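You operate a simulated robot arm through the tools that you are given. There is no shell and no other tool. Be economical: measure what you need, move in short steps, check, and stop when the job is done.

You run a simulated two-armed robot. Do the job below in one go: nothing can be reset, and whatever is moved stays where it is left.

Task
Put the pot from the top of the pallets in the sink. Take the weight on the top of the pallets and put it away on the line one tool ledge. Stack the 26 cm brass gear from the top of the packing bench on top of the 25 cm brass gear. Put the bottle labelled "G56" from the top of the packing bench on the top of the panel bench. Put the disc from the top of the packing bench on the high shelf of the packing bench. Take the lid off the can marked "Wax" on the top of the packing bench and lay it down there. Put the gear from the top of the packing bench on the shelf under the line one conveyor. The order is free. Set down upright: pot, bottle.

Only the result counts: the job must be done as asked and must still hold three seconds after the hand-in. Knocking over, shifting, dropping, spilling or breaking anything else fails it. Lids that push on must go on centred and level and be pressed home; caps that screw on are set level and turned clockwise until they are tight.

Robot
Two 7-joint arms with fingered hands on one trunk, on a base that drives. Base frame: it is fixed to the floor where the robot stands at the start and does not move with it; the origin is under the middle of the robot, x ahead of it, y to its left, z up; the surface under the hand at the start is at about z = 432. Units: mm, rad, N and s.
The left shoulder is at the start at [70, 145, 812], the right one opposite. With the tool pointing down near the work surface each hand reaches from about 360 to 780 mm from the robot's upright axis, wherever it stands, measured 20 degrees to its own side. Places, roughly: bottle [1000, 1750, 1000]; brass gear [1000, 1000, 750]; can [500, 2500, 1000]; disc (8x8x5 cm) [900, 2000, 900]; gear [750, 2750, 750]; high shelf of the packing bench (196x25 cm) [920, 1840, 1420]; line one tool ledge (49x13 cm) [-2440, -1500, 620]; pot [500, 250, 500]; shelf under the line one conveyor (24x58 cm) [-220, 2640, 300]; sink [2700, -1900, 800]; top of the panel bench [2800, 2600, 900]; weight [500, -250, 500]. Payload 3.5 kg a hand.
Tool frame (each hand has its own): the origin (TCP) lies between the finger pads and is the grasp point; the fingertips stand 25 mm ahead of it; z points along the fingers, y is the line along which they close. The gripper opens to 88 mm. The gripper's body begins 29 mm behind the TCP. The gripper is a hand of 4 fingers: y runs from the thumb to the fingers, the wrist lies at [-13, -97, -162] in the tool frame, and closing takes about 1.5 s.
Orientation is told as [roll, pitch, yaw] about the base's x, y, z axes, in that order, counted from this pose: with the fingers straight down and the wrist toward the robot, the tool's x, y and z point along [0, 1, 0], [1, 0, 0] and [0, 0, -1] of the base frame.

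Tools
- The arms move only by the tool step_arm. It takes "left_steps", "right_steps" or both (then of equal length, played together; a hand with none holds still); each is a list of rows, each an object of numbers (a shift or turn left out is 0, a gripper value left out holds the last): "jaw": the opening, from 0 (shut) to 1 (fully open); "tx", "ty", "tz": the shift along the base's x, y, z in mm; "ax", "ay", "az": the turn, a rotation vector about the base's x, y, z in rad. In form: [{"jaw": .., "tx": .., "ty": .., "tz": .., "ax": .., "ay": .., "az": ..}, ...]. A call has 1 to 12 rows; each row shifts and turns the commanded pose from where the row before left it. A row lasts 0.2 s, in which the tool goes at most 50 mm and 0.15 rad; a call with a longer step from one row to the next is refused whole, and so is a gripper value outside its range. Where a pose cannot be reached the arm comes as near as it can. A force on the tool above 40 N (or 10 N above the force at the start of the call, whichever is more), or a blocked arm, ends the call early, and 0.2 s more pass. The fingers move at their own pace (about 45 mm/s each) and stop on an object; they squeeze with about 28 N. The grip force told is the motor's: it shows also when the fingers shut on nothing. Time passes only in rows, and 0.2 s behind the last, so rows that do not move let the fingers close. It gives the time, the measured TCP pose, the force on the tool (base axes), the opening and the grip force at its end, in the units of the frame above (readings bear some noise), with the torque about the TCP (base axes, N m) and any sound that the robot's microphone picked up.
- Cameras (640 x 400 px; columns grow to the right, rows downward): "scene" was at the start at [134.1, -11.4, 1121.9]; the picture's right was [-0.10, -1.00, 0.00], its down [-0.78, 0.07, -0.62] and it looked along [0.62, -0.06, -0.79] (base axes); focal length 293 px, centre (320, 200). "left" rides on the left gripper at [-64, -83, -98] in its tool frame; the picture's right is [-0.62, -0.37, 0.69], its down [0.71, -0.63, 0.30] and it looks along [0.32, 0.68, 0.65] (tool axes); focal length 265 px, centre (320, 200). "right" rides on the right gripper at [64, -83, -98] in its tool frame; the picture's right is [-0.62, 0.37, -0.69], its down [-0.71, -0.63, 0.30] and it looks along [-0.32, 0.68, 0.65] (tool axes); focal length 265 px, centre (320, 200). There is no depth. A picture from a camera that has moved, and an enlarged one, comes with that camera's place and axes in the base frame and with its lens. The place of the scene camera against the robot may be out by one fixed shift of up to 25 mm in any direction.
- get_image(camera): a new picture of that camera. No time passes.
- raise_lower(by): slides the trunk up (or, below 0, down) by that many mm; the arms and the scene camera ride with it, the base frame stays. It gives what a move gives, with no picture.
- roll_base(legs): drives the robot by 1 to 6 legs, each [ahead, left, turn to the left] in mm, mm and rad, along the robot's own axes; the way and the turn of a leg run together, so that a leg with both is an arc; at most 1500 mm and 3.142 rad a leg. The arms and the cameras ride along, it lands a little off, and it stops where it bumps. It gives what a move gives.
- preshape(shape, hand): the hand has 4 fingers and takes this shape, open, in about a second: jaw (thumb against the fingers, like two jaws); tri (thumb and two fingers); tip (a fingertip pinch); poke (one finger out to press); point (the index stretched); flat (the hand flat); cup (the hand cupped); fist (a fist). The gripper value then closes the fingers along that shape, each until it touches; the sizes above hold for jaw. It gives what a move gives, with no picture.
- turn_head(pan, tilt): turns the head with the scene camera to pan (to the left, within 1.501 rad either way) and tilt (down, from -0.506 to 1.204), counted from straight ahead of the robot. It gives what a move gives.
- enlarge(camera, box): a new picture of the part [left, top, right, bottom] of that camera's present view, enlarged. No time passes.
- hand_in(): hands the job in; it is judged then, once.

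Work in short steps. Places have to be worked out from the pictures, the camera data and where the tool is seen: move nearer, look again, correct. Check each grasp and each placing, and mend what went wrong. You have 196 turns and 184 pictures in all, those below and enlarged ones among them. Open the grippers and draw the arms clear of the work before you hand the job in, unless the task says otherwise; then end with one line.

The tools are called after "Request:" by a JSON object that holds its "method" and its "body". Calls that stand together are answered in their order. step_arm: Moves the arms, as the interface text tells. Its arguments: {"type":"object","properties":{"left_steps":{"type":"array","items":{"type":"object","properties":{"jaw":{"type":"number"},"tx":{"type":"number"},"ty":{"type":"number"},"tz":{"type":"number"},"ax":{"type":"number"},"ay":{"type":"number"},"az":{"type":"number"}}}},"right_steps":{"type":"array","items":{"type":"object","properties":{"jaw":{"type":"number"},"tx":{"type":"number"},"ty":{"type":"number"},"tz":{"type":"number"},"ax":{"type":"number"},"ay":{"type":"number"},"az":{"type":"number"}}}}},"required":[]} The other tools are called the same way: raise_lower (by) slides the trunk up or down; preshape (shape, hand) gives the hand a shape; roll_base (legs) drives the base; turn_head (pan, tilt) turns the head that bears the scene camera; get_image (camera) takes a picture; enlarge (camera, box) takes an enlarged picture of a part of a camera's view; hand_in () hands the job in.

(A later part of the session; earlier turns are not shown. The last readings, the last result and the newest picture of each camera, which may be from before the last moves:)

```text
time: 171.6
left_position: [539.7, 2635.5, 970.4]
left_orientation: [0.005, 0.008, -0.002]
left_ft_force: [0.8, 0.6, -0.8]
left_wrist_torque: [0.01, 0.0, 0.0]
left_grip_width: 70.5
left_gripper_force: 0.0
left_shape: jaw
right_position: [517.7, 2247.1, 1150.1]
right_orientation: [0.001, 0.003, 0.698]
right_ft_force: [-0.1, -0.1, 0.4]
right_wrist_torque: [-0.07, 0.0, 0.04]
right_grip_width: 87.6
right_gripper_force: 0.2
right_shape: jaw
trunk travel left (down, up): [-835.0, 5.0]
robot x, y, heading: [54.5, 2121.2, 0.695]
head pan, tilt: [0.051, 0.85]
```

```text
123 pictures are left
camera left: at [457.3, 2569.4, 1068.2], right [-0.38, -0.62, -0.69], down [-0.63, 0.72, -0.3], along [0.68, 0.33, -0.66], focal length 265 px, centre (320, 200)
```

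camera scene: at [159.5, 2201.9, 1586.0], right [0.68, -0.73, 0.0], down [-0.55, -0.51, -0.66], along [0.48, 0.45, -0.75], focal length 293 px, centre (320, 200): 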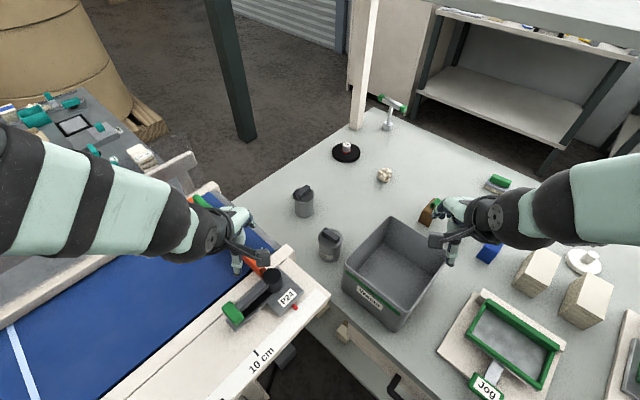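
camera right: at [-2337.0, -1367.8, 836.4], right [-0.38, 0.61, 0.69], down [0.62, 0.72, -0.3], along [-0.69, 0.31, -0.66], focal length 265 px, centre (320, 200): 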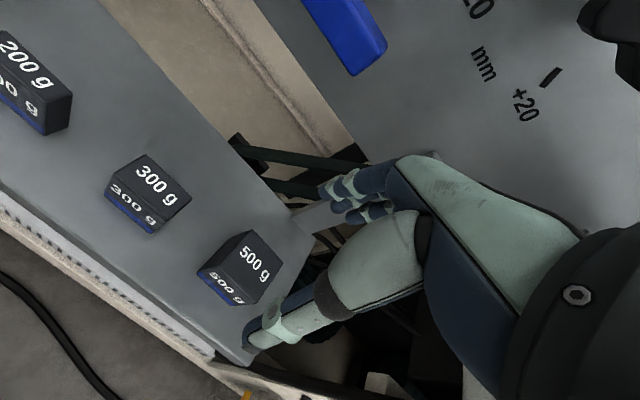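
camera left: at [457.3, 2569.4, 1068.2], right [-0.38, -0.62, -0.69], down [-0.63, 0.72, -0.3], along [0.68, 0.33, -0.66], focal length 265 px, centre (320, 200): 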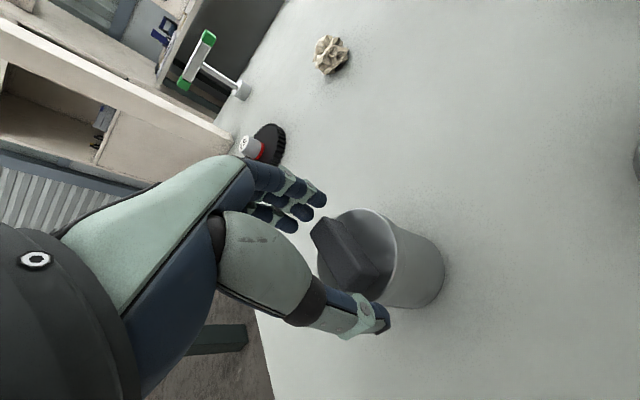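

Slight corrections (+4,+2) and down 11 mm, then close on the bar.

Request:
{"method": "step_arm", "body": {"left_steps": [{"tx": 4, "ty": 2, "tz": -4}, {"tz": -4}, {"tz": -3}, {}, {"jaw": 0}, {}, {}, {}, {}, {}]}}

Request:
{"method": "get_image", "body": {"camera": "left"}}

```text
time: 173.8
left_position: [542.0, 2636.0, 963.4]
left_orientation: [0.005, 0.009, 0.0]
left_ft_force: [-1.9, 0.2, 0.1]
left_wrist_torque: [0.0, 0.04, 0.02]
left_grip_width: 42.1
left_gripper_force: 27.8
left_shape: jaw
left hand out of reach, approached as far as the arm can: row 1
right_position: [517.0, 2245.5, 1151.4]
right_orientation: [0.0, 0.003, 0.698]
right_ft_force: [0.8, 0.3, 0.7]
right_wrist_torque: [0.02, 0.01, -0.01]
right_grip_width: 87.8
right_gripper_force: 0.0
right_shape: jaw
trunk travel left (down, up): [-835.0, 5.0]
robot x, y, heading: [54.2, 2118.0, 0.694]
head pan, tilt: [0.051, 0.85]
```

```text
122 pictures are left
camera left: at [459.5, 2570.2, 1060.3], right [-0.38, -0.62, -0.69], down [-0.63, 0.72, -0.3], along [0.68, 0.33, -0.66], focal length 265 px, centre (320, 200)
```

left: 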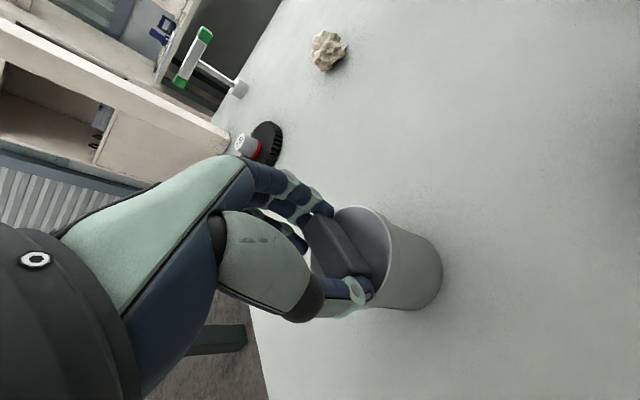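

The bar is gripped (42 mm). I pull up gently 15 mm and watch whether the can follows.

Request:
{"method": "step_arm", "body": {"left_steps": [{"tz": 4}, {"tz": 4}, {"tz": 4}, {"tz": 5}, {}]}}

Request:
{"method": "get_image", "body": {"camera": "left"}}

```text
time: 175.0
left_position: [542.7, 2637.2, 979.0]
left_orientation: [0.002, 0.008, 0.0]
left_ft_force: [0.0, -0.4, -1.6]
left_wrist_torque: [-0.01, 0.0, -0.01]
left_grip_width: 42.2
left_gripper_force: 28.5
left_shape: jaw
right_position: [517.3, 2247.2, 1150.1]
right_orientation: [-0.001, 0.004, 0.697]
right_ft_force: [-0.4, 0.4, 0.0]
right_wrist_torque: [0.0, 0.01, 0.01]
right_grip_width: 87.6
right_gripper_force: 0.0
right_shape: jaw
trunk travel left (down, up): [-835.0, 5.0]
robot x, y, heading: [58.7, 2118.7, 0.698]
head pan, tilt: [0.051, 0.85]
```

```text
121 pictures are left
camera left: at [460.0, 2570.9, 1077.7], right [-0.37, -0.62, -0.69], down [-0.63, 0.72, -0.3], along [0.68, 0.33, -0.66], focal length 265 px, centre (320, 200)
```

left: 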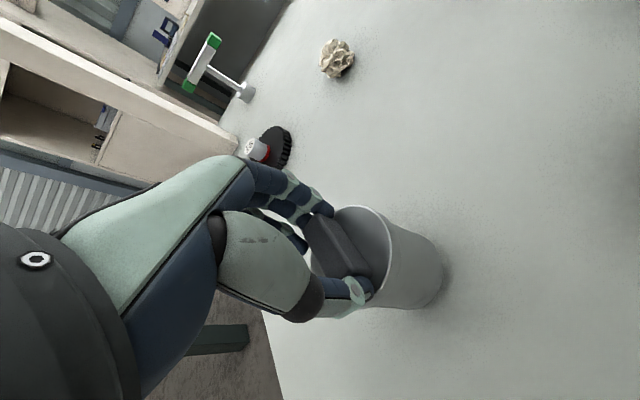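

The whole can lifts with the lid, so I need the right hand on the body. I'll do it in the air in front of the robot: bring the can there with the left, and turn the right hand to point left, horizontally.

Request:
{"method": "step_arm", "body": {"left_steps": [{"tz": 40}, {"tz": 40}, {"tz": 40}, {"tx": -23, "ty": -31, "tz": 8.5, "az": 0.117}, {"tx": -23, "ty": -31, "tz": 8.5, "az": 0.117}, {"tx": -23, "ty": -31, "tz": 8.5, "az": 0.117}, {"tx": -23, "ty": -31, "tz": 8.5, "az": 0.117}, {"tx": -23, "ty": -31, "tz": 8.5, "az": 0.117}, {"tx": -23, "ty": -31, "tz": 8.5, "az": 0.117}, {}, {}, {}], "right_steps": [{"ax": 0.1095, "ay": 0.0917}, {"ax": 0.1095, "ay": 0.0917}, {"ax": 0.1095, "ay": 0.0917}, {"ax": 0.1095, "ay": 0.0917}, {"ax": 0.1095, "ay": 0.0917}, {"ax": 0.1095, "ay": 0.0917}, {"ax": 0.1095, "ay": 0.0917}, {"ax": 0.1095, "ay": 0.0917}, {"ax": 0.1095, "ay": 0.0917}, {"ax": 0.1095, "ay": 0.0917}, {"ax": 0.1095, "ay": 0.0917}, {}]}}

Request:
{"method": "get_image", "body": {"camera": "scene"}}

Request:
{"method": "get_image", "body": {"camera": "right"}}

```text
time: 177.6
left_position: [403.5, 2445.5, 1151.4]
left_orientation: [0.003, 0.008, 0.702]
left_ft_force: [0.2, 0.6, -1.7]
left_wrist_torque: [-0.01, -0.01, -0.05]
left_grip_width: 42.2
left_gripper_force: 28.4
left_shape: jaw
right_position: [517.7, 2245.5, 1150.5]
right_orientation: [1.572, -0.002, 0.699]
right_ft_force: [-0.6, -0.4, 0.8]
right_wrist_torque: [0.0, 0.01, -0.03]
right_grip_width: 87.7
right_gripper_force: 0.1
right_shape: jaw
trunk travel left (down, up): [-835.0, 5.0]
robot x, y, heading: [52.1, 2122.0, 0.7]
head pan, tilt: [0.051, 0.85]
```

```text
120 pictures are left
camera scene: at [158.6, 2200.8, 1586.0], right [0.68, -0.73, 0.0], down [-0.55, -0.51, -0.66], along [0.48, 0.45, -0.75], focal length 293 px, centre (320, 200)
```

scene: 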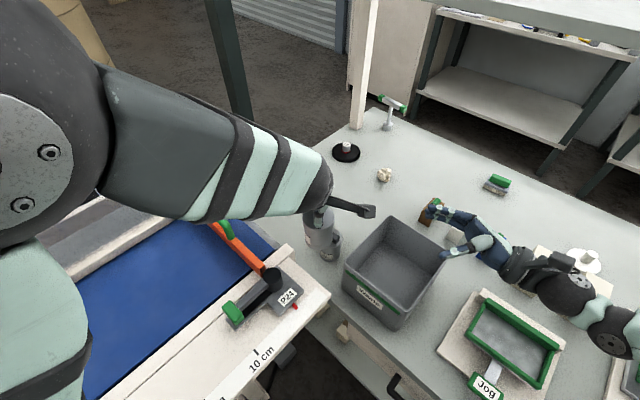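

```text
119 pictures are left
camera right: at [516.3, 2117.2, 1215.5], right [0.73, -0.29, -0.62], down [-0.68, -0.17, -0.72], along [0.1, 0.94, -0.32], focal length 265 px, centre (320, 200)
```

right: 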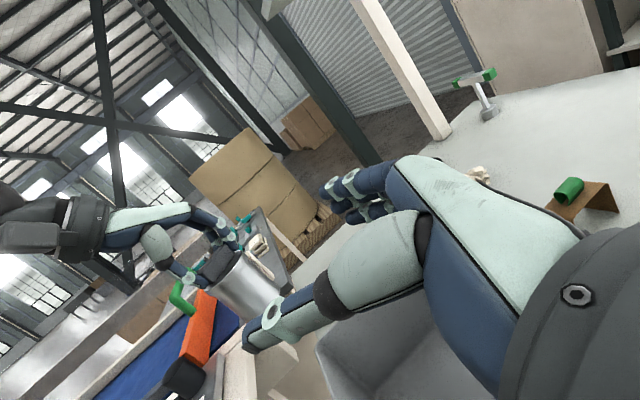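

Good pose. Bring the right hand level with the can body, 110 mm off, and check.

Request:
{"method": "step_arm", "body": {"right_steps": [{"tx": -10, "ty": 28, "tz": -20}, {"tx": -10, "ty": 28, "tz": -20}, {"tx": -10, "ty": 28, "tz": -20}, {"tx": -10, "ty": 28, "tz": -20}, {}]}}

Request:
{"method": "get_image", "body": {"camera": "right"}}

Request:
{"method": "get_image", "body": {"camera": "scene"}}

```text
time: 178.8
left_position: [405.4, 2445.1, 1150.7]
left_orientation: [0.003, 0.008, 0.701]
left_ft_force: [-0.7, -1.0, -1.7]
left_wrist_torque: [0.01, 0.01, -0.02]
left_grip_width: 41.8
left_gripper_force: 27.8
left_shape: jaw
right_position: [476.9, 2360.4, 1072.7]
right_orientation: [1.572, -0.002, 0.699]
right_ft_force: [0.2, 0.0, 0.0]
right_wrist_torque: [0.01, -0.01, 0.01]
right_grip_width: 87.4
right_gripper_force: 0.0
right_shape: jaw
trunk travel left (down, up): [-835.0, 5.0]
robot x, y, heading: [55.4, 2120.1, 0.696]
head pan, tilt: [0.051, 0.85]
```

```text
118 pictures are left
camera right: at [475.4, 2231.6, 1137.1], right [0.73, -0.29, -0.62], down [-0.68, -0.17, -0.72], along [0.1, 0.94, -0.32], focal length 265 px, centre (320, 200)
```

right: 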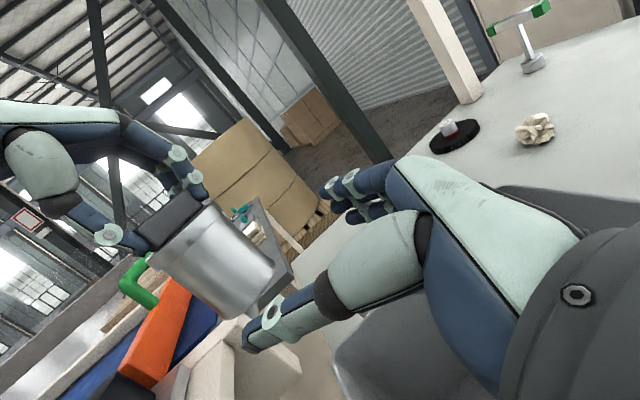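

```text
117 pictures are left
camera scene: at [159.4, 2200.9, 1586.0], right [0.68, -0.73, 0.0], down [-0.55, -0.51, -0.66], along [0.48, 0.45, -0.75], focal length 293 px, centre (320, 200)
```

scene: 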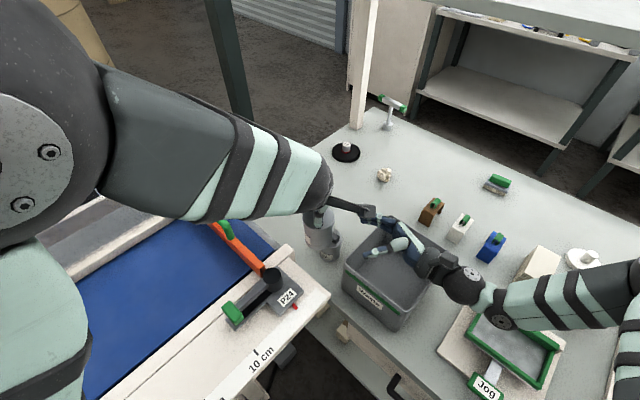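

Aligned; advance 106 mm and close on the body.

Request:
{"method": "step_arm", "body": {"right_steps": [{"tx": -22.7, "ty": 27}, {"tx": -22.7, "ty": 27}, {"tx": -22.7, "ty": 27}, {}, {"jaw": 0}, {}, {}, {}, {}, {}]}}

Request:
{"method": "get_image", "body": {"camera": "right"}}

```text
time: 181.0
left_position: [406.2, 2445.5, 1150.1]
left_orientation: [0.001, 0.008, 0.7]
left_ft_force: [0.6, -0.3, -0.6]
left_wrist_torque: [-0.11, 0.07, 0.02]
left_grip_width: 41.7
left_gripper_force: 28.4
left_shape: jaw
right_position: [408.5, 2440.5, 1071.7]
right_orientation: [1.568, 0.0, 0.702]
right_ft_force: [0.1, 1.4, 0.9]
right_wrist_torque: [-0.02, -0.07, 0.0]
right_grip_width: 45.6
right_gripper_force: 28.3
right_shape: jaw
trunk travel left (down, up): [-835.0, 5.0]
robot x, y, heading: [55.6, 2121.1, 0.697]
head pan, tilt: [0.051, 0.85]
```

```text
116 pictures are left
camera right: at [407.6, 2312.1, 1137.1], right [0.73, -0.29, -0.62], down [-0.68, -0.17, -0.72], along [0.1, 0.94, -0.33], focal length 265 px, centre (320, 200)
```

right: 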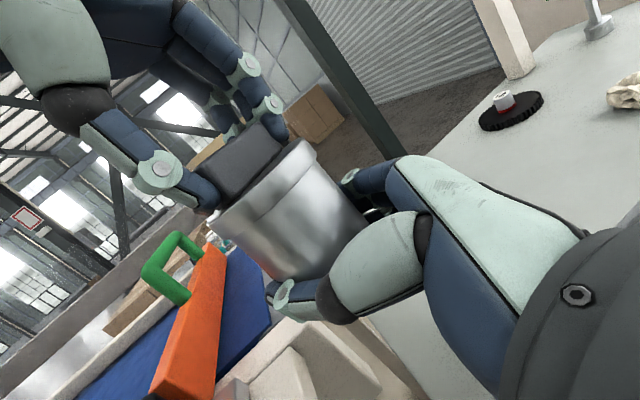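

Both hold. Pull the lid straight up in small steps.

Request:
{"method": "step_arm", "body": {"left_steps": [{"tz": 3}, {"tz": 3}, {"tz": 4}, {"tz": 4}, {"tz": 6}, {"tz": 10}, {}]}}

Request:
{"method": "get_image", "body": {"camera": "right"}}

```text
time: 182.6
left_position: [405.7, 2449.5, 1180.8]
left_orientation: [0.004, 0.009, 0.702]
left_ft_force: [-0.8, -0.8, 0.1]
left_wrist_torque: [0.0, -0.02, -0.03]
left_grip_width: 42.0
left_gripper_force: 27.9
left_shape: jaw
right_position: [409.1, 2440.1, 1071.6]
right_orientation: [1.57, -0.001, 0.701]
right_ft_force: [-0.7, 0.2, -0.8]
right_wrist_torque: [-0.04, 0.0, 0.02]
right_grip_width: 45.7
right_gripper_force: 28.0
right_shape: jaw
trunk travel left (down, up): [-835.0, 5.0]
robot x, y, heading: [54.3, 2117.9, 0.698]
head pan, tilt: [0.051, 0.85]
heard: snap
```

```text
115 pictures are left
camera right: at [407.7, 2312.1, 1137.1], right [0.73, -0.29, -0.62], down [-0.68, -0.17, -0.71], along [0.1, 0.94, -0.33], focal length 265 px, centre (320, 200)
```

right: 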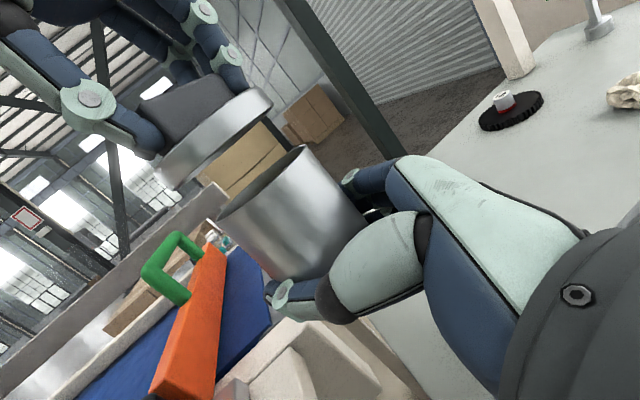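

"Snap" — lid off. I carry it to a free spot at ≈[560,2540] and go down to just above the bench.

Request:
{"method": "step_arm", "body": {"left_steps": [{"tz": 40}, {"tx": 38.5, "ty": 22.7}, {"tx": 38.5, "ty": 22.7}, {"tx": 38.5, "ty": 22.7}, {"tx": 38.5, "ty": 22.7}, {"tz": -45}, {"tz": -45}, {"tz": -45}, {"tz": -45}, {"tz": -45}, {"tz": -45}, {}]}}

Request:
{"method": "get_image", "body": {"camera": "left"}}

Request:
{"method": "get_image", "body": {"camera": "scene"}}

```text
time: 185.2
left_position: [558.3, 2539.6, 951.7]
left_orientation: [0.003, 0.005, 0.702]
left_ft_force: [-0.8, -0.1, 0.1]
left_wrist_torque: [-0.02, 0.03, 0.03]
left_grip_width: 41.8
left_gripper_force: 28.1
left_shape: jaw
right_position: [407.2, 2439.6, 1070.9]
right_orientation: [1.565, 0.002, 0.702]
right_ft_force: [-6.0, 1.8, -12.5]
right_wrist_torque: [-0.17, 0.02, 0.08]
right_grip_width: 45.1
right_gripper_force: 27.3
right_shape: jaw
trunk travel left (down, up): [-835.0, 5.0]
robot x, y, heading: [55.0, 2122.0, 0.699]
head pan, tilt: [0.051, 0.85]
```

```text
114 pictures are left
camera left: at [537.0, 2436.4, 1048.8], right [0.11, -0.71, -0.69], down [-0.94, 0.14, -0.3], along [0.31, 0.69, -0.66], focal length 265 px, centre (320, 200)
```

left: 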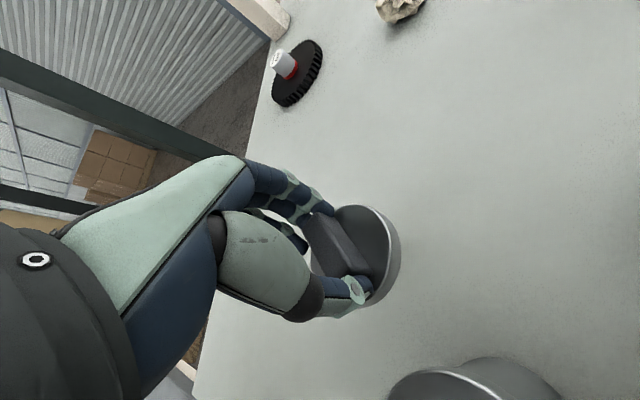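

```text
113 pictures are left
camera scene: at [159.0, 2201.3, 1586.0], right [0.68, -0.73, 0.0], down [-0.55, -0.51, -0.66], along [0.48, 0.45, -0.75], focal length 293 px, centre (320, 200)
```

scene: 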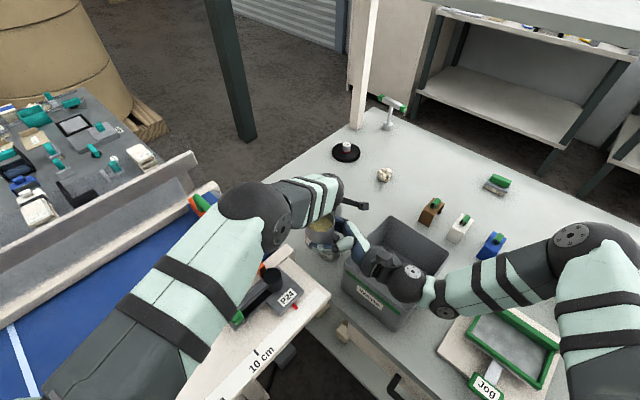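

The left forearm presses on the right hand/can (12 N). I lift the left 60 mm and shift the right hand away to the right.

Request:
{"method": "step_arm", "body": {"left_steps": [{"tz": 30}, {"tz": 30}, {}, {}, {}, {}], "right_steps": [{}, {}, {"tx": 24, "ty": -28.6}, {"tx": 24, "ty": -28.6}, {"tx": 24, "ty": -28.6}, {"tx": 16, "ty": -19}]}}

Request:
{"method": "get_image", "body": {"camera": "scene"}}

Request:
{"method": "get_image", "body": {"camera": "right"}}

```text
time: 186.6
left_position: [558.9, 2540.5, 1009.8]
left_orientation: [0.004, 0.009, 0.702]
left_ft_force: [0.1, 0.0, -1.3]
left_wrist_torque: [0.0, 0.01, -0.01]
left_grip_width: 41.8
left_gripper_force: 27.7
left_shape: jaw
right_position: [499.0, 2336.5, 1073.6]
right_orientation: [1.572, 0.001, 0.702]
right_ft_force: [-1.1, 0.2, -1.7]
right_wrist_torque: [-0.01, -0.01, 0.05]
right_grip_width: 45.1
right_gripper_force: 28.3
right_shape: jaw
trunk travel left (down, up): [-835.0, 5.0]
robot x, y, heading: [51.7, 2121.9, 0.699]
head pan, tilt: [0.051, 0.85]
```

```text
112 pictures are left
camera scene: at [160.3, 2200.4, 1585.9], right [0.68, -0.73, 0.0], down [-0.55, -0.51, -0.66], along [0.48, 0.45, -0.75], focal length 293 px, centre (320, 200)
```

scene: 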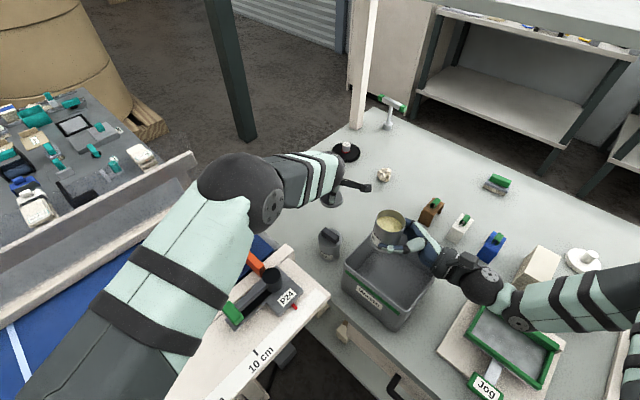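

```text
111 pictures are left
camera right: at [498.1, 2207.3, 1136.9], right [0.73, -0.29, -0.62], down [-0.68, -0.17, -0.71], along [0.1, 0.94, -0.32], focal length 265 px, centre (320, 200)
```

right: 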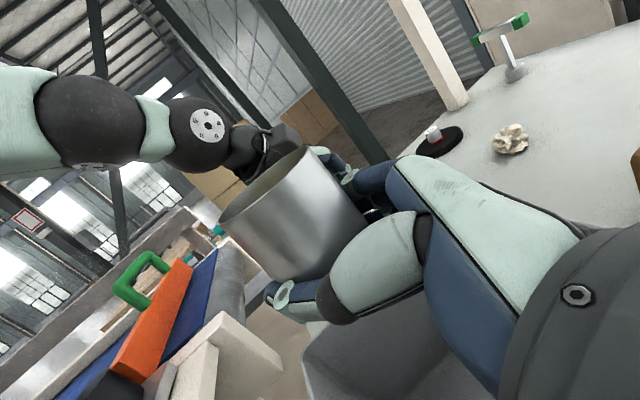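

Clear now and the can is intact. Lower the lid again.

Request:
{"method": "step_arm", "body": {"left_steps": [{"tz": -40}, {"tz": -40}, {"tz": -20}, {}, {"tz": -4}, {"tz": -4}, {}]}}

Request:
{"method": "get_image", "body": {"camera": "left"}}

```text
time: 188.2
left_position: [557.7, 2540.3, 900.8]
left_orientation: [0.004, 0.009, 0.701]
left_ft_force: [0.3, -0.3, 0.3]
left_wrist_torque: [-0.02, 0.0, 0.01]
left_grip_width: 41.5
left_gripper_force: 27.9
left_shape: jaw
right_position: [498.5, 2337.7, 1071.7]
right_orientation: [1.569, 0.0, 0.701]
right_ft_force: [-0.1, -0.5, -1.4]
right_wrist_torque: [-0.04, -0.01, 0.01]
right_grip_width: 45.1
right_gripper_force: 28.1
right_shape: jaw
trunk travel left (down, up): [-835.0, 5.0]
robot x, y, heading: [53.6, 2118.7, 0.699]
head pan, tilt: [0.051, 0.85]
```

```text
110 pictures are left
camera left: at [536.7, 2436.3, 1000.0], right [0.11, -0.71, -0.69], down [-0.94, 0.14, -0.3], along [0.31, 0.69, -0.66], focal length 265 px, centre (320, 200)
```

left: 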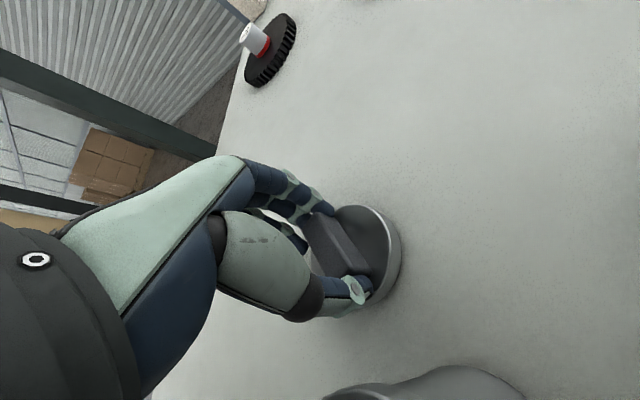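

Request:
{"method": "step_arm", "body": {"left_steps": [{"tz": -3}, {"tz": -3}, {"tz": -3}, {"tz": -3}, {}]}}

```text
time: 189.4
left_position: [559.0, 2539.9, 896.8]
left_orientation: [0.002, -0.004, 0.702]
left_ft_force: [1.6, 0.1, 27.0]
left_wrist_torque: [0.02, -0.02, -0.02]
left_grip_width: 42.8
left_gripper_force: 27.8
left_shape: jaw
right_position: [493.9, 2334.1, 1074.6]
right_orientation: [1.569, -0.004, 0.702]
right_ft_force: [-0.5, 0.5, -1.2]
right_wrist_torque: [-0.01, -0.03, 0.0]
right_grip_width: 45.3
right_gripper_force: 28.2
right_shape: jaw
trunk travel left (down, up): [-835.0, 5.0]
robot x, y, heading: [56.8, 2122.7, 0.698]
head pan, tilt: [0.051, 0.85]
```

On the bench. Ease 6 mm, release, rise.

Request:
{"method": "step_arm", "body": {"left_steps": [{"tz": 6}, {}, {"jaw": 1}, {}, {}, {}, {}, {"tz": 15}, {"tz": 40}, {"tz": 45}, {"tz": 45}, {"tz": 45}]}}

Request:
{"method": "get_image", "body": {"camera": "left"}}

Request:
{"method": "get_image", "body": {"camera": "scene"}}

```text
time: 192.0
left_position: [563.8, 2538.3, 1088.7]
left_orientation: [0.004, 0.008, 0.702]
left_ft_force: [0.5, -0.8, 0.2]
left_wrist_torque: [-0.02, 0.02, -0.01]
left_grip_width: 87.5
left_gripper_force: 0.1
left_shape: jaw
right_position: [497.8, 2335.9, 1072.2]
right_orientation: [1.569, -0.004, 0.701]
right_ft_force: [-0.3, -0.3, -1.8]
right_wrist_torque: [-0.02, 0.01, -0.01]
right_grip_width: 45.1
right_gripper_force: 27.9
right_shape: jaw
trunk travel left (down, up): [-835.0, 5.0]
robot x, y, heading: [51.2, 2120.5, 0.701]
head pan, tilt: [0.051, 0.85]
```

```text
109 pictures are left
camera left: at [543.0, 2433.5, 1185.2], right [0.11, -0.71, -0.69], down [-0.94, 0.14, -0.3], along [0.31, 0.69, -0.66], focal length 265 px, centre (320, 200)
```

left: 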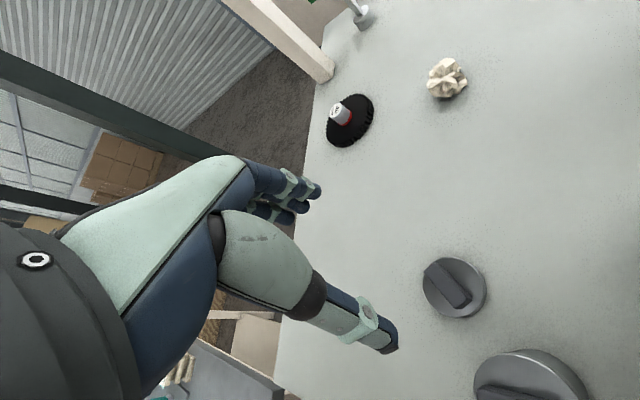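

```text
108 pictures are left
camera scene: at [158.3, 2200.4, 1586.0], right [0.68, -0.73, 0.0], down [-0.55, -0.51, -0.66], along [0.48, 0.45, -0.75], focal length 293 px, centre (320, 200)
```

scene: 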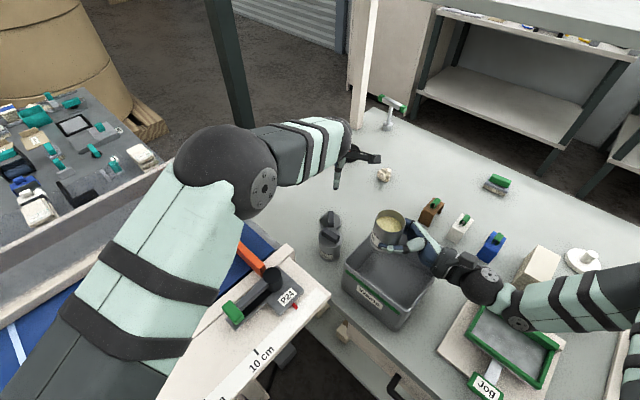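

Lid is down. Now the left hand takes the open can from above: right hand moves it a bit toward the middle, left goes over it.

Request:
{"method": "step_arm", "body": {"left_steps": [{"tz": 45}, {"tz": 45}, {"tx": -30, "ty": -34}, {"tx": -30, "ty": -34}, {"tx": -30, "ty": -34}, {"tx": -30, "ty": -34}, {}], "right_steps": [{}, {}, {"tx": -17, "ty": 20.3}, {"tx": -17, "ty": 20.3}, {"tx": -17, "ty": 20.3}, {}, {}]}}

Request:
{"method": "get_image", "body": {"camera": "left"}}

Request:
{"method": "get_image", "body": {"camera": "right"}}

```text
time: 193.6
left_position: [441.1, 2404.5, 1175.5]
left_orientation: [0.003, 0.007, 0.703]
left_ft_force: [-0.3, -0.5, 0.4]
left_wrist_torque: [0.0, 0.01, -0.06]
left_grip_width: 87.7
left_gripper_force: 0.0
left_shape: jaw
right_position: [445.8, 2397.0, 1072.3]
right_orientation: [1.569, 0.001, 0.701]
right_ft_force: [0.4, -0.1, -2.0]
right_wrist_torque: [0.02, 0.02, -0.02]
right_grip_width: 45.2
right_gripper_force: 27.5
right_shape: jaw
trunk travel left (down, up): [-835.0, 5.0]
robot x, y, heading: [59.2, 2119.4, 0.703]
head pan, tilt: [0.051, 0.85]
```

```text
107 pictures are left
camera left: at [419.7, 2301.5, 1273.4], right [0.11, -0.71, -0.69], down [-0.94, 0.14, -0.3], along [0.31, 0.69, -0.66], focal length 265 px, centre (320, 200)
```

left: 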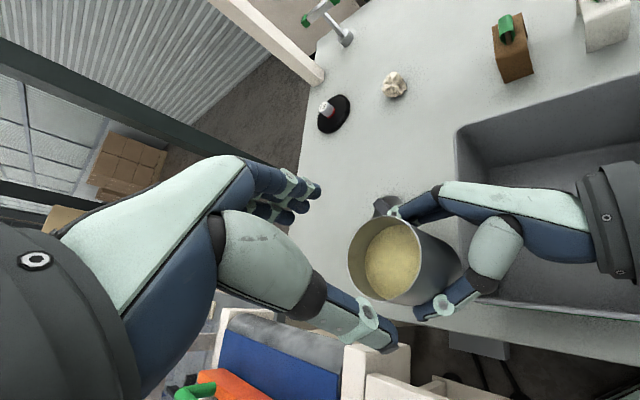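

```text
106 pictures are left
camera right: at [444.6, 2269.6, 1136.4], right [0.73, -0.29, -0.62], down [-0.68, -0.18, -0.71], along [0.1, 0.94, -0.33], focal length 265 px, centre (320, 200)
```

right: 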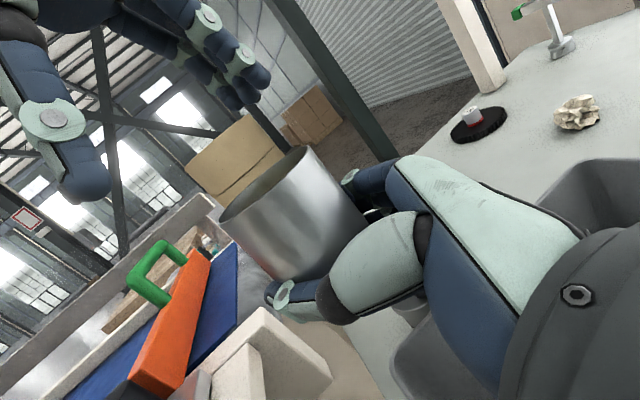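

Rim centre ≈ [443,2400] — aligned. Descend 62 mm and close the left on the rim; then open the right.

Request:
{"method": "step_arm", "body": {"left_steps": [{"tx": 2, "ty": -4, "tz": -25}, {"tz": -25}, {"tz": -12}, {}, {"jaw": 0}, {}, {}, {}, {}, {}]}}

Request:
{"method": "get_image", "body": {"camera": "left"}}

Request:
{"method": "get_image", "body": {"camera": "right"}}

```text
time: 195.8
left_position: [448.5, 2405.9, 1130.0]
left_orientation: [-0.035, -0.003, 0.721]
left_ft_force: [-1.0, -5.3, 7.4]
left_wrist_torque: [-0.13, 0.07, -0.04]
left_grip_width: 49.3
left_gripper_force: 28.5
left_shape: jaw
right_position: [445.1, 2397.1, 1069.9]
right_orientation: [1.568, 0.001, 0.702]
right_ft_force: [1.2, 4.6, -7.1]
right_wrist_torque: [-0.12, 0.0, 0.06]
right_grip_width: 45.0
right_gripper_force: 28.1
right_shape: jaw
trunk travel left (down, up): [-835.0, 5.0]
robot x, y, heading: [55.5, 2115.1, 0.702]
head pan, tilt: [0.051, 0.85]
```

```text
105 pictures are left
camera left: at [424.0, 2304.5, 1228.9], right [0.15, -0.72, -0.67], down [-0.94, 0.11, -0.33], along [0.32, 0.68, -0.66], focal length 265 px, centre (320, 200)
```

left: 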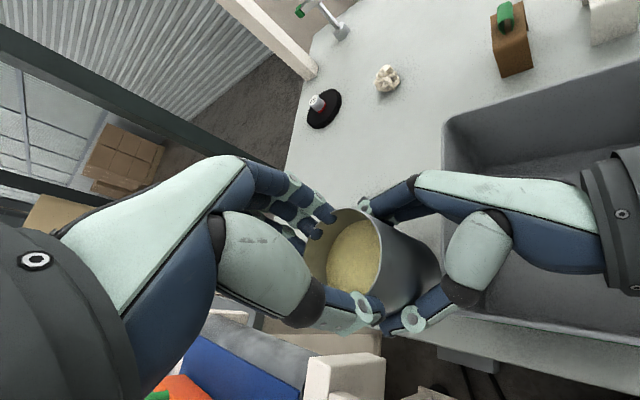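

```text
104 pictures are left
camera right: at [444.2, 2268.8, 1136.2], right [0.73, -0.29, -0.62], down [-0.68, -0.18, -0.71], along [0.1, 0.94, -0.33], focal length 265 px, centre (320, 200)
```

right: 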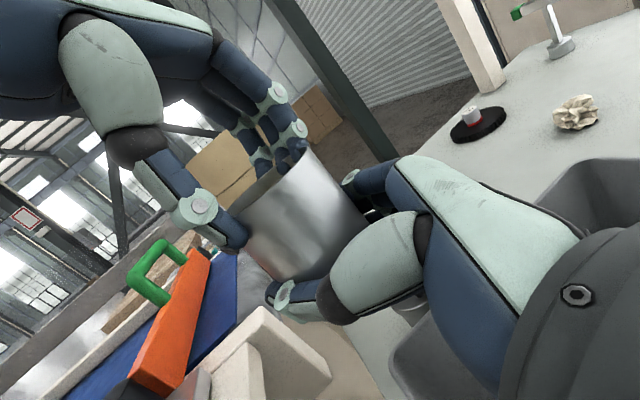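

The left tips touch the right fingers and hold just the rim. I open the right slightly, slide it 25 mm lower and re-grip, so the left can then go deeper.

Request:
{"method": "step_arm", "body": {"right_steps": [{"jaw": 0.7}, {}, {}, {}]}}

Request:
{"method": "get_image", "body": {"camera": "right"}}

```text
time: 196.8
left_position: [446.1, 2407.3, 1128.2]
left_orientation: [-0.034, 0.001, 0.722]
left_ft_force: [-0.5, -0.1, 0.2]
left_wrist_torque: [0.01, -0.05, -0.03]
left_grip_width: 49.3
left_gripper_force: 28.1
left_shape: jaw
right_position: [445.2, 2397.6, 1072.8]
right_orientation: [1.571, 0.001, 0.702]
right_ft_force: [0.8, -0.4, 0.6]
right_wrist_torque: [-0.02, -0.03, 0.02]
right_grip_width: 61.3
right_gripper_force: 0.2
right_shape: jaw
trunk travel left (down, up): [-835.0, 5.0]
robot x, y, heading: [51.7, 2123.6, 0.695]
head pan, tilt: [0.051, 0.85]
```

```text
103 pictures are left
camera right: at [444.3, 2268.8, 1136.8], right [0.73, -0.29, -0.62], down [-0.68, -0.17, -0.72], along [0.1, 0.94, -0.32], focal length 265 px, centre (320, 200)
```

right: 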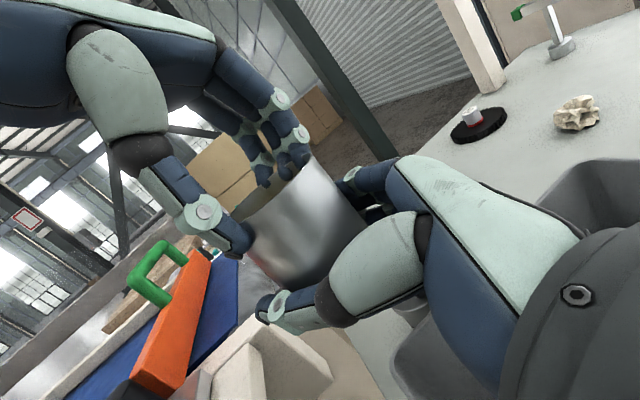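

Request:
{"method": "enlarge", "body": {"camera": "right", "box": [160, 80, 400, 330]}}

Request:
{"method": "enlarge", "body": {"camera": "left", "box": [220, 150, 460, 350]}}

```text
1.60 times, centred on (280, 205) of right
camera zoom: at [444.3, 2268.8, 1136.8], right [0.73, -0.29, -0.62], down [-0.68, -0.17, -0.72], along [0.1, 0.94, -0.32], focal length 425 px, centre (384, 192)
```

zoom: 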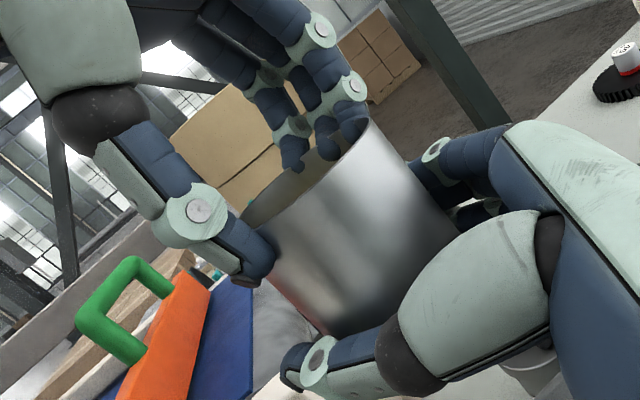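

```text
2.00 times, centred on (340, 250) of left
camera zoom: at [423.8, 2305.4, 1227.3], right [0.15, -0.73, -0.67], down [-0.94, 0.11, -0.33], along [0.31, 0.68, -0.66], focal length 531 px, centre (280, 100)
```

zoom: 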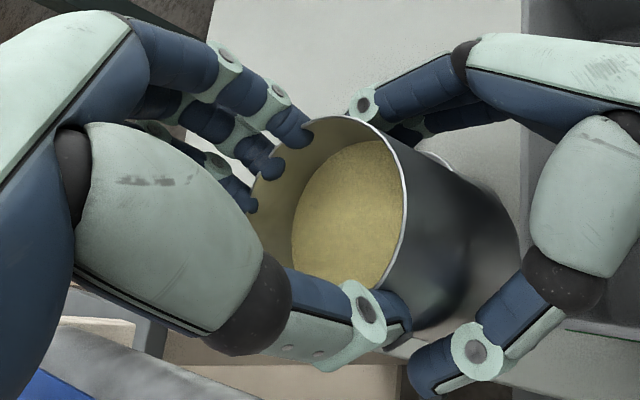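

The left grip is only at the rim edge. I back the right off 3 mm, slide down 22 mm and re-grip.

Request:
{"method": "step_arm", "body": {"right_steps": [{"tx": 2, "ty": -2.4}, {"tz": -8}, {"tz": -7}, {"tz": -7}, {}, {"jaw": 0}, {}, {}, {}, {}]}}

Request:
{"method": "get_image", "body": {"camera": "left"}}

Request:
{"method": "get_image", "body": {"camera": "right"}}

```text
time: 199.0
left_position: [446.0, 2407.1, 1127.4]
left_orientation: [-0.036, 0.005, 0.722]
left_ft_force: [2.5, 1.6, 0.6]
left_wrist_torque: [0.2, -0.26, -0.11]
left_grip_width: 49.7
left_gripper_force: 28.4
left_shape: jaw
right_position: [447.8, 2393.3, 1047.9]
right_orientation: [1.569, -0.001, 0.702]
right_ft_force: [-2.5, -1.2, -0.6]
right_wrist_torque: [-0.13, 0.06, 0.09]
right_grip_width: 44.4
right_gripper_force: 27.8
right_shape: jaw
trunk travel left (down, up): [-835.0, 5.0]
robot x, y, heading: [54.1, 2121.4, 0.703]
head pan, tilt: [0.051, 0.85]
```

```text
100 pictures are left
camera left: at [423.9, 2305.3, 1226.6], right [0.15, -0.73, -0.67], down [-0.94, 0.11, -0.33], along [0.31, 0.68, -0.67], focal length 265 px, centre (320, 200)
```

left: 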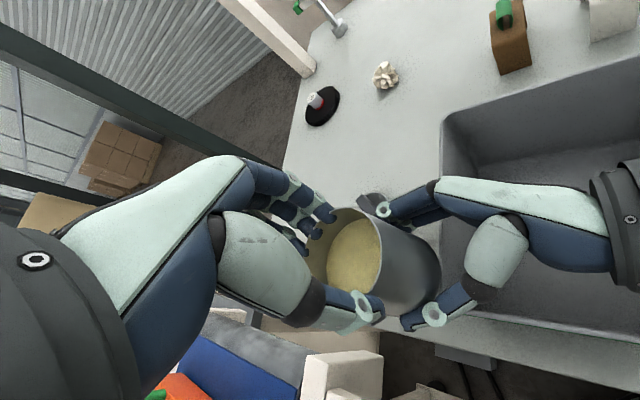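

```text
99 pictures are left
camera right: at [447.0, 2264.7, 1113.0], right [0.73, -0.29, -0.62], down [-0.68, -0.18, -0.71], along [0.1, 0.94, -0.33], focal length 265 px, centre (320, 200)
```

right: 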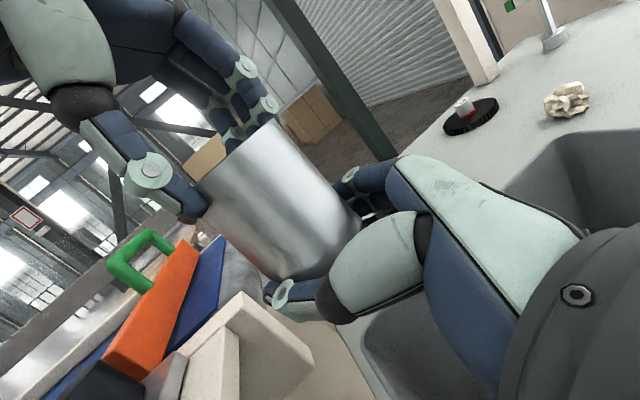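

Right re-gripped lower. Now the left opens, recentres and levels, goes deeper, and closes.

Request:
{"method": "step_arm", "body": {"left_steps": [{"jaw": 1}, {}, {}, {"tz": 15, "ax": 0.036, "az": -0.02}, {"tx": -3, "ty": -9}, {"tz": -12}, {"tz": -12}, {"tz": -9}, {}, {"jaw": 0}, {}, {}]}}

Request:
{"method": "step_arm", "body": {"left_steps": [{}, {}, {}, {}]}}

Request:
{"method": "get_image", "body": {"camera": "left"}}

Request:
{"method": "get_image", "body": {"camera": "right"}}

```text
time: 201.8
left_position: [445.3, 2403.8, 1123.6]
left_orientation: [-0.049, -0.031, 0.724]
left_ft_force: [-0.3, -0.5, -1.6]
left_wrist_torque: [-0.08, 0.01, 0.01]
left_grip_width: 49.2
left_gripper_force: 28.5
left_shape: jaw
right_position: [448.0, 2391.9, 1049.1]
right_orientation: [1.57, 0.001, 0.703]
right_ft_force: [0.7, 0.9, 1.9]
right_wrist_torque: [-0.01, -0.05, -0.01]
right_grip_width: 41.6
right_gripper_force: 28.2
right_shape: jaw
trunk travel left (down, up): [-835.0, 5.0]
robot x, y, heading: [56.0, 2118.5, 0.704]
head pan, tilt: [0.051, 0.85]
stopped in row 12 (left hand): the arm was blocked; the commanded pose is now the measured one
```

```text
time: 202.8
left_position: [445.3, 2403.9, 1123.3]
left_orientation: [-0.05, -0.031, 0.726]
left_ft_force: [0.1, -1.6, -2.0]
left_wrist_torque: [-0.09, 0.0, -0.01]
left_grip_width: 49.0
left_gripper_force: 28.0
left_shape: jaw
right_position: [447.5, 2393.3, 1047.9]
right_orientation: [1.571, -0.001, 0.702]
right_ft_force: [0.0, 2.1, 1.9]
right_wrist_torque: [0.0, -0.01, 0.03]
right_grip_width: 41.5
right_gripper_force: 27.7
right_shape: jaw
trunk travel left (down, up): [-835.0, 5.0]
robot x, y, heading: [57.0, 2118.6, 0.702]
head pan, tilt: [0.051, 0.85]
```

```text
98 pictures are left
camera left: at [419.8, 2300.6, 1220.4], right [0.17, -0.72, -0.67], down [-0.93, 0.11, -0.36], along [0.33, 0.69, -0.65], focal length 265 px, centre (320, 200)
```

left: 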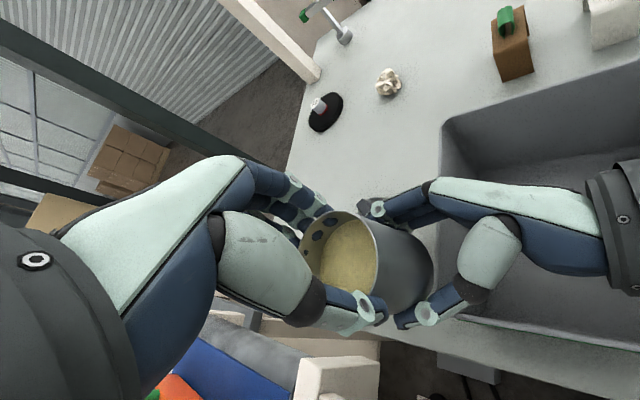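

```text
97 pictures are left
camera right: at [447.2, 2264.6, 1113.0], right [0.73, -0.29, -0.62], down [-0.68, -0.18, -0.71], along [0.1, 0.94, -0.33], focal length 265 px, centre (320, 200)
```

right: 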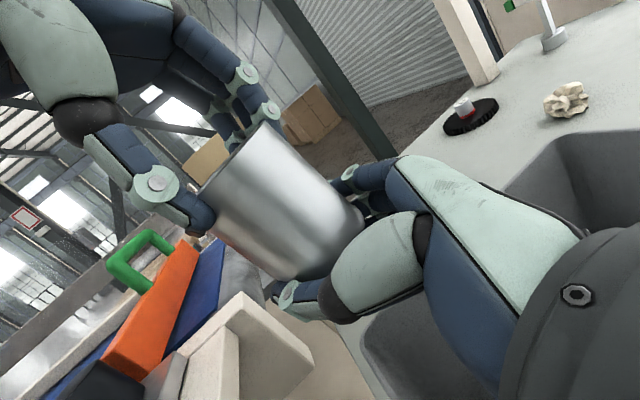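

Left fingers are now around the rim outside. Open the right and see whether the left carries it.

Request:
{"method": "step_arm", "body": {"right_steps": [{"jaw": 0.7}, {}, {}, {"jaw": 1}, {}, {}]}}

Request:
{"method": "get_image", "body": {"camera": "right"}}

```text
time: 204.2
left_position: [445.4, 2404.8, 1123.4]
left_orientation: [-0.049, -0.032, 0.727]
left_ft_force: [-0.1, -0.3, -0.1]
left_wrist_torque: [0.03, 0.01, -0.04]
left_grip_width: 49.1
left_gripper_force: 28.2
left_shape: jaw
right_position: [448.0, 2392.6, 1047.9]
right_orientation: [1.568, 0.0, 0.701]
right_ft_force: [-0.8, -0.7, 0.0]
right_wrist_torque: [-0.01, 0.02, -0.02]
right_grip_width: 87.7
right_gripper_force: 0.0
right_shape: jaw
trunk travel left (down, up): [-835.0, 5.0]
robot x, y, heading: [56.6, 2119.6, 0.701]
head pan, tilt: [0.051, 0.85]
```

```text
96 pictures are left
camera right: at [447.1, 2264.7, 1112.9], right [0.73, -0.29, -0.62], down [-0.68, -0.18, -0.71], along [0.1, 0.94, -0.33], focal length 265 px, centre (320, 200)
```

right: 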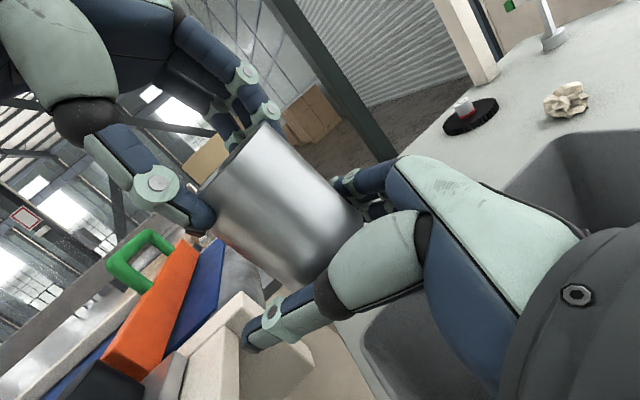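

The left holds it. Withdraw the right hand to the right.

Request:
{"method": "step_arm", "body": {"right_steps": [{"tx": 13, "ty": -15}, {"tx": 19, "ty": -23}, {"tx": 24, "ty": -28.6}, {"tx": 24, "ty": -28.6}, {"tx": 10, "ty": -12, "tz": 30}, {"tz": 40}]}}

Request:
{"method": "get_image", "body": {"camera": "right"}}

Request:
{"method": "get_image", "body": {"camera": "left"}}

```text
time: 205.6
left_position: [443.2, 2403.7, 1123.0]
left_orientation: [-0.051, -0.034, 0.726]
left_ft_force: [-0.3, -0.7, 0.5]
left_wrist_torque: [-0.01, 0.02, 0.01]
left_grip_width: 49.1
left_gripper_force: 27.9
left_shape: jaw
right_position: [534.5, 2288.0, 1120.0]
right_orientation: [1.566, 0.0, 0.701]
right_ft_force: [-0.8, 0.1, 0.1]
right_wrist_torque: [-0.02, 0.03, 0.01]
right_grip_width: 87.5
right_gripper_force: 0.0
right_shape: jaw
trunk travel left (down, up): [-835.0, 5.0]
robot x, y, heading: [53.7, 2116.5, 0.701]
head pan, tilt: [0.051, 0.85]
```

```text
95 pictures are left
camera right: at [534.5, 2159.3, 1184.1], right [0.73, -0.29, -0.62], down [-0.68, -0.18, -0.72], along [0.1, 0.94, -0.33], focal length 265 px, centre (320, 200)
```

right: 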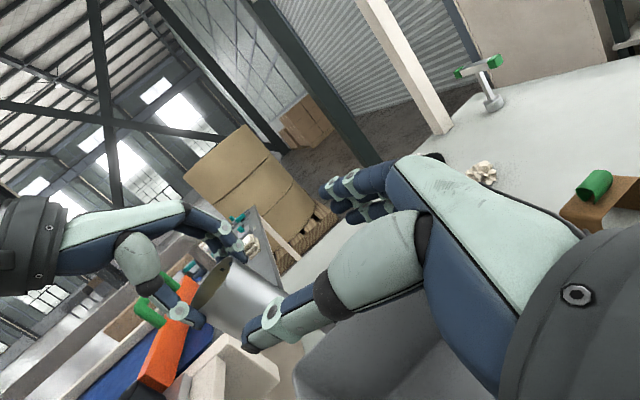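

```text
94 pictures are left
camera left: at [418.2, 2300.8, 1220.9], right [0.17, -0.72, -0.67], down [-0.93, 0.11, -0.36], along [0.33, 0.69, -0.65], focal length 265 px, centre (320, 200)
```

left: 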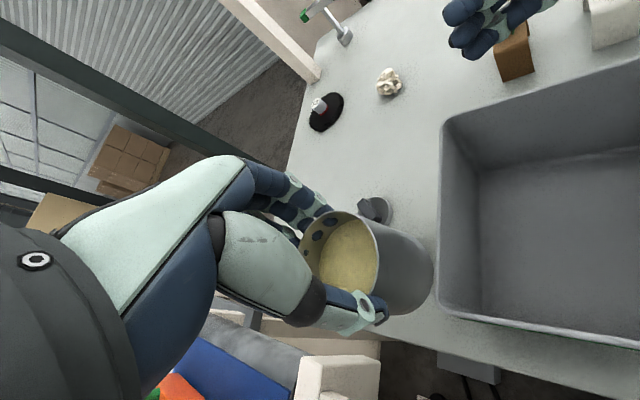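

Held well. Carry the can back to its place at ≈[544,2637] and lower to near the bench.

Request:
{"method": "step_arm", "body": {"left_steps": [{"tx": 17.7, "ty": 40.3}, {"tx": 17.7, "ty": 40.3}, {"tx": 17.7, "ty": 40.3}, {"tx": 17.7, "ty": 40.3}, {"tx": 17.7, "ty": 40.3}, {"tx": 17.7, "ty": 40.3}, {"tz": -40}, {"tz": -40}, {"tz": -40}, {"tz": -40}, {}]}}

Request:
{"method": "get_image", "body": {"camera": "left"}}

Request:
{"method": "enlarge", "body": {"camera": "scene", "box": [240, 130, 440, 280]}}

```text
time: 208.0
left_position: [553.9, 2646.8, 961.6]
left_orientation: [-0.043, -0.034, 0.722]
left_ft_force: [0.9, 1.0, -2.2]
left_wrist_torque: [0.0, 0.02, 0.01]
left_grip_width: 48.6
left_gripper_force: 27.9
left_shape: jaw
right_position: [536.8, 2287.9, 1118.6]
right_orientation: [1.568, -0.001, 0.702]
right_ft_force: [-0.7, 0.2, 0.0]
right_wrist_torque: [0.03, 0.03, -0.02]
right_grip_width: 87.6
right_gripper_force: 0.1
right_shape: jaw
trunk travel left (down, up): [-835.0, 5.0]
robot x, y, heading: [57.9, 2117.1, 0.697]
head pan, tilt: [0.051, 0.85]
```

```text
93 pictures are left
camera left: at [528.5, 2542.4, 1058.5], right [0.17, -0.72, -0.68], down [-0.93, 0.12, -0.36], along [0.33, 0.69, -0.64], focal length 265 px, centre (320, 200)
```

left: 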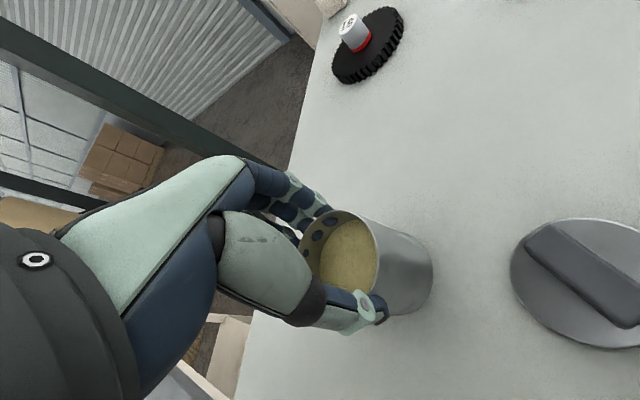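

```text
2.67 times, centred on (340, 205) of scene
camera zoom: at [159.1, 2201.3, 1586.0], right [0.68, -0.73, 0.0], down [-0.55, -0.51, -0.66], along [0.48, 0.45, -0.75], focal length 781 px, centre (267, 187)
```

zoom: 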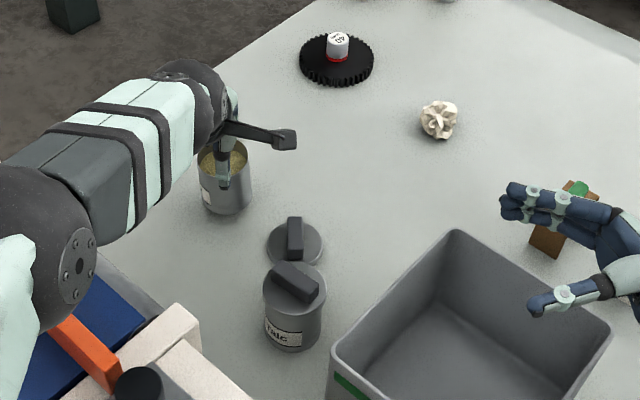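

Creep down to contact.

Request:
{"method": "step_arm", "body": {"left_steps": [{"tz": -8}, {"tz": -5}, {"tz": -4}, {"tz": -3}, {"tz": -3}, {}]}}

```text
time: 209.4
left_position: [553.0, 2644.2, 942.5]
left_orientation: [-0.043, -0.038, 0.721]
left_ft_force: [1.0, 1.1, 13.3]
left_wrist_torque: [-0.12, 0.2, -0.03]
left_grip_width: 48.2
left_gripper_force: 28.0
left_shape: jaw
right_position: [536.5, 2286.9, 1119.1]
right_orientation: [1.569, -0.001, 0.702]
right_ft_force: [-0.3, -0.3, -0.4]
right_wrist_torque: [-0.05, 0.0, 0.0]
right_grip_width: 87.7
right_gripper_force: 0.0
right_shape: jaw
trunk travel left (down, up): [-835.0, 5.0]
robot x, y, heading: [52.8, 2119.8, 0.7]
head pan, tilt: [0.051, 0.85]
```

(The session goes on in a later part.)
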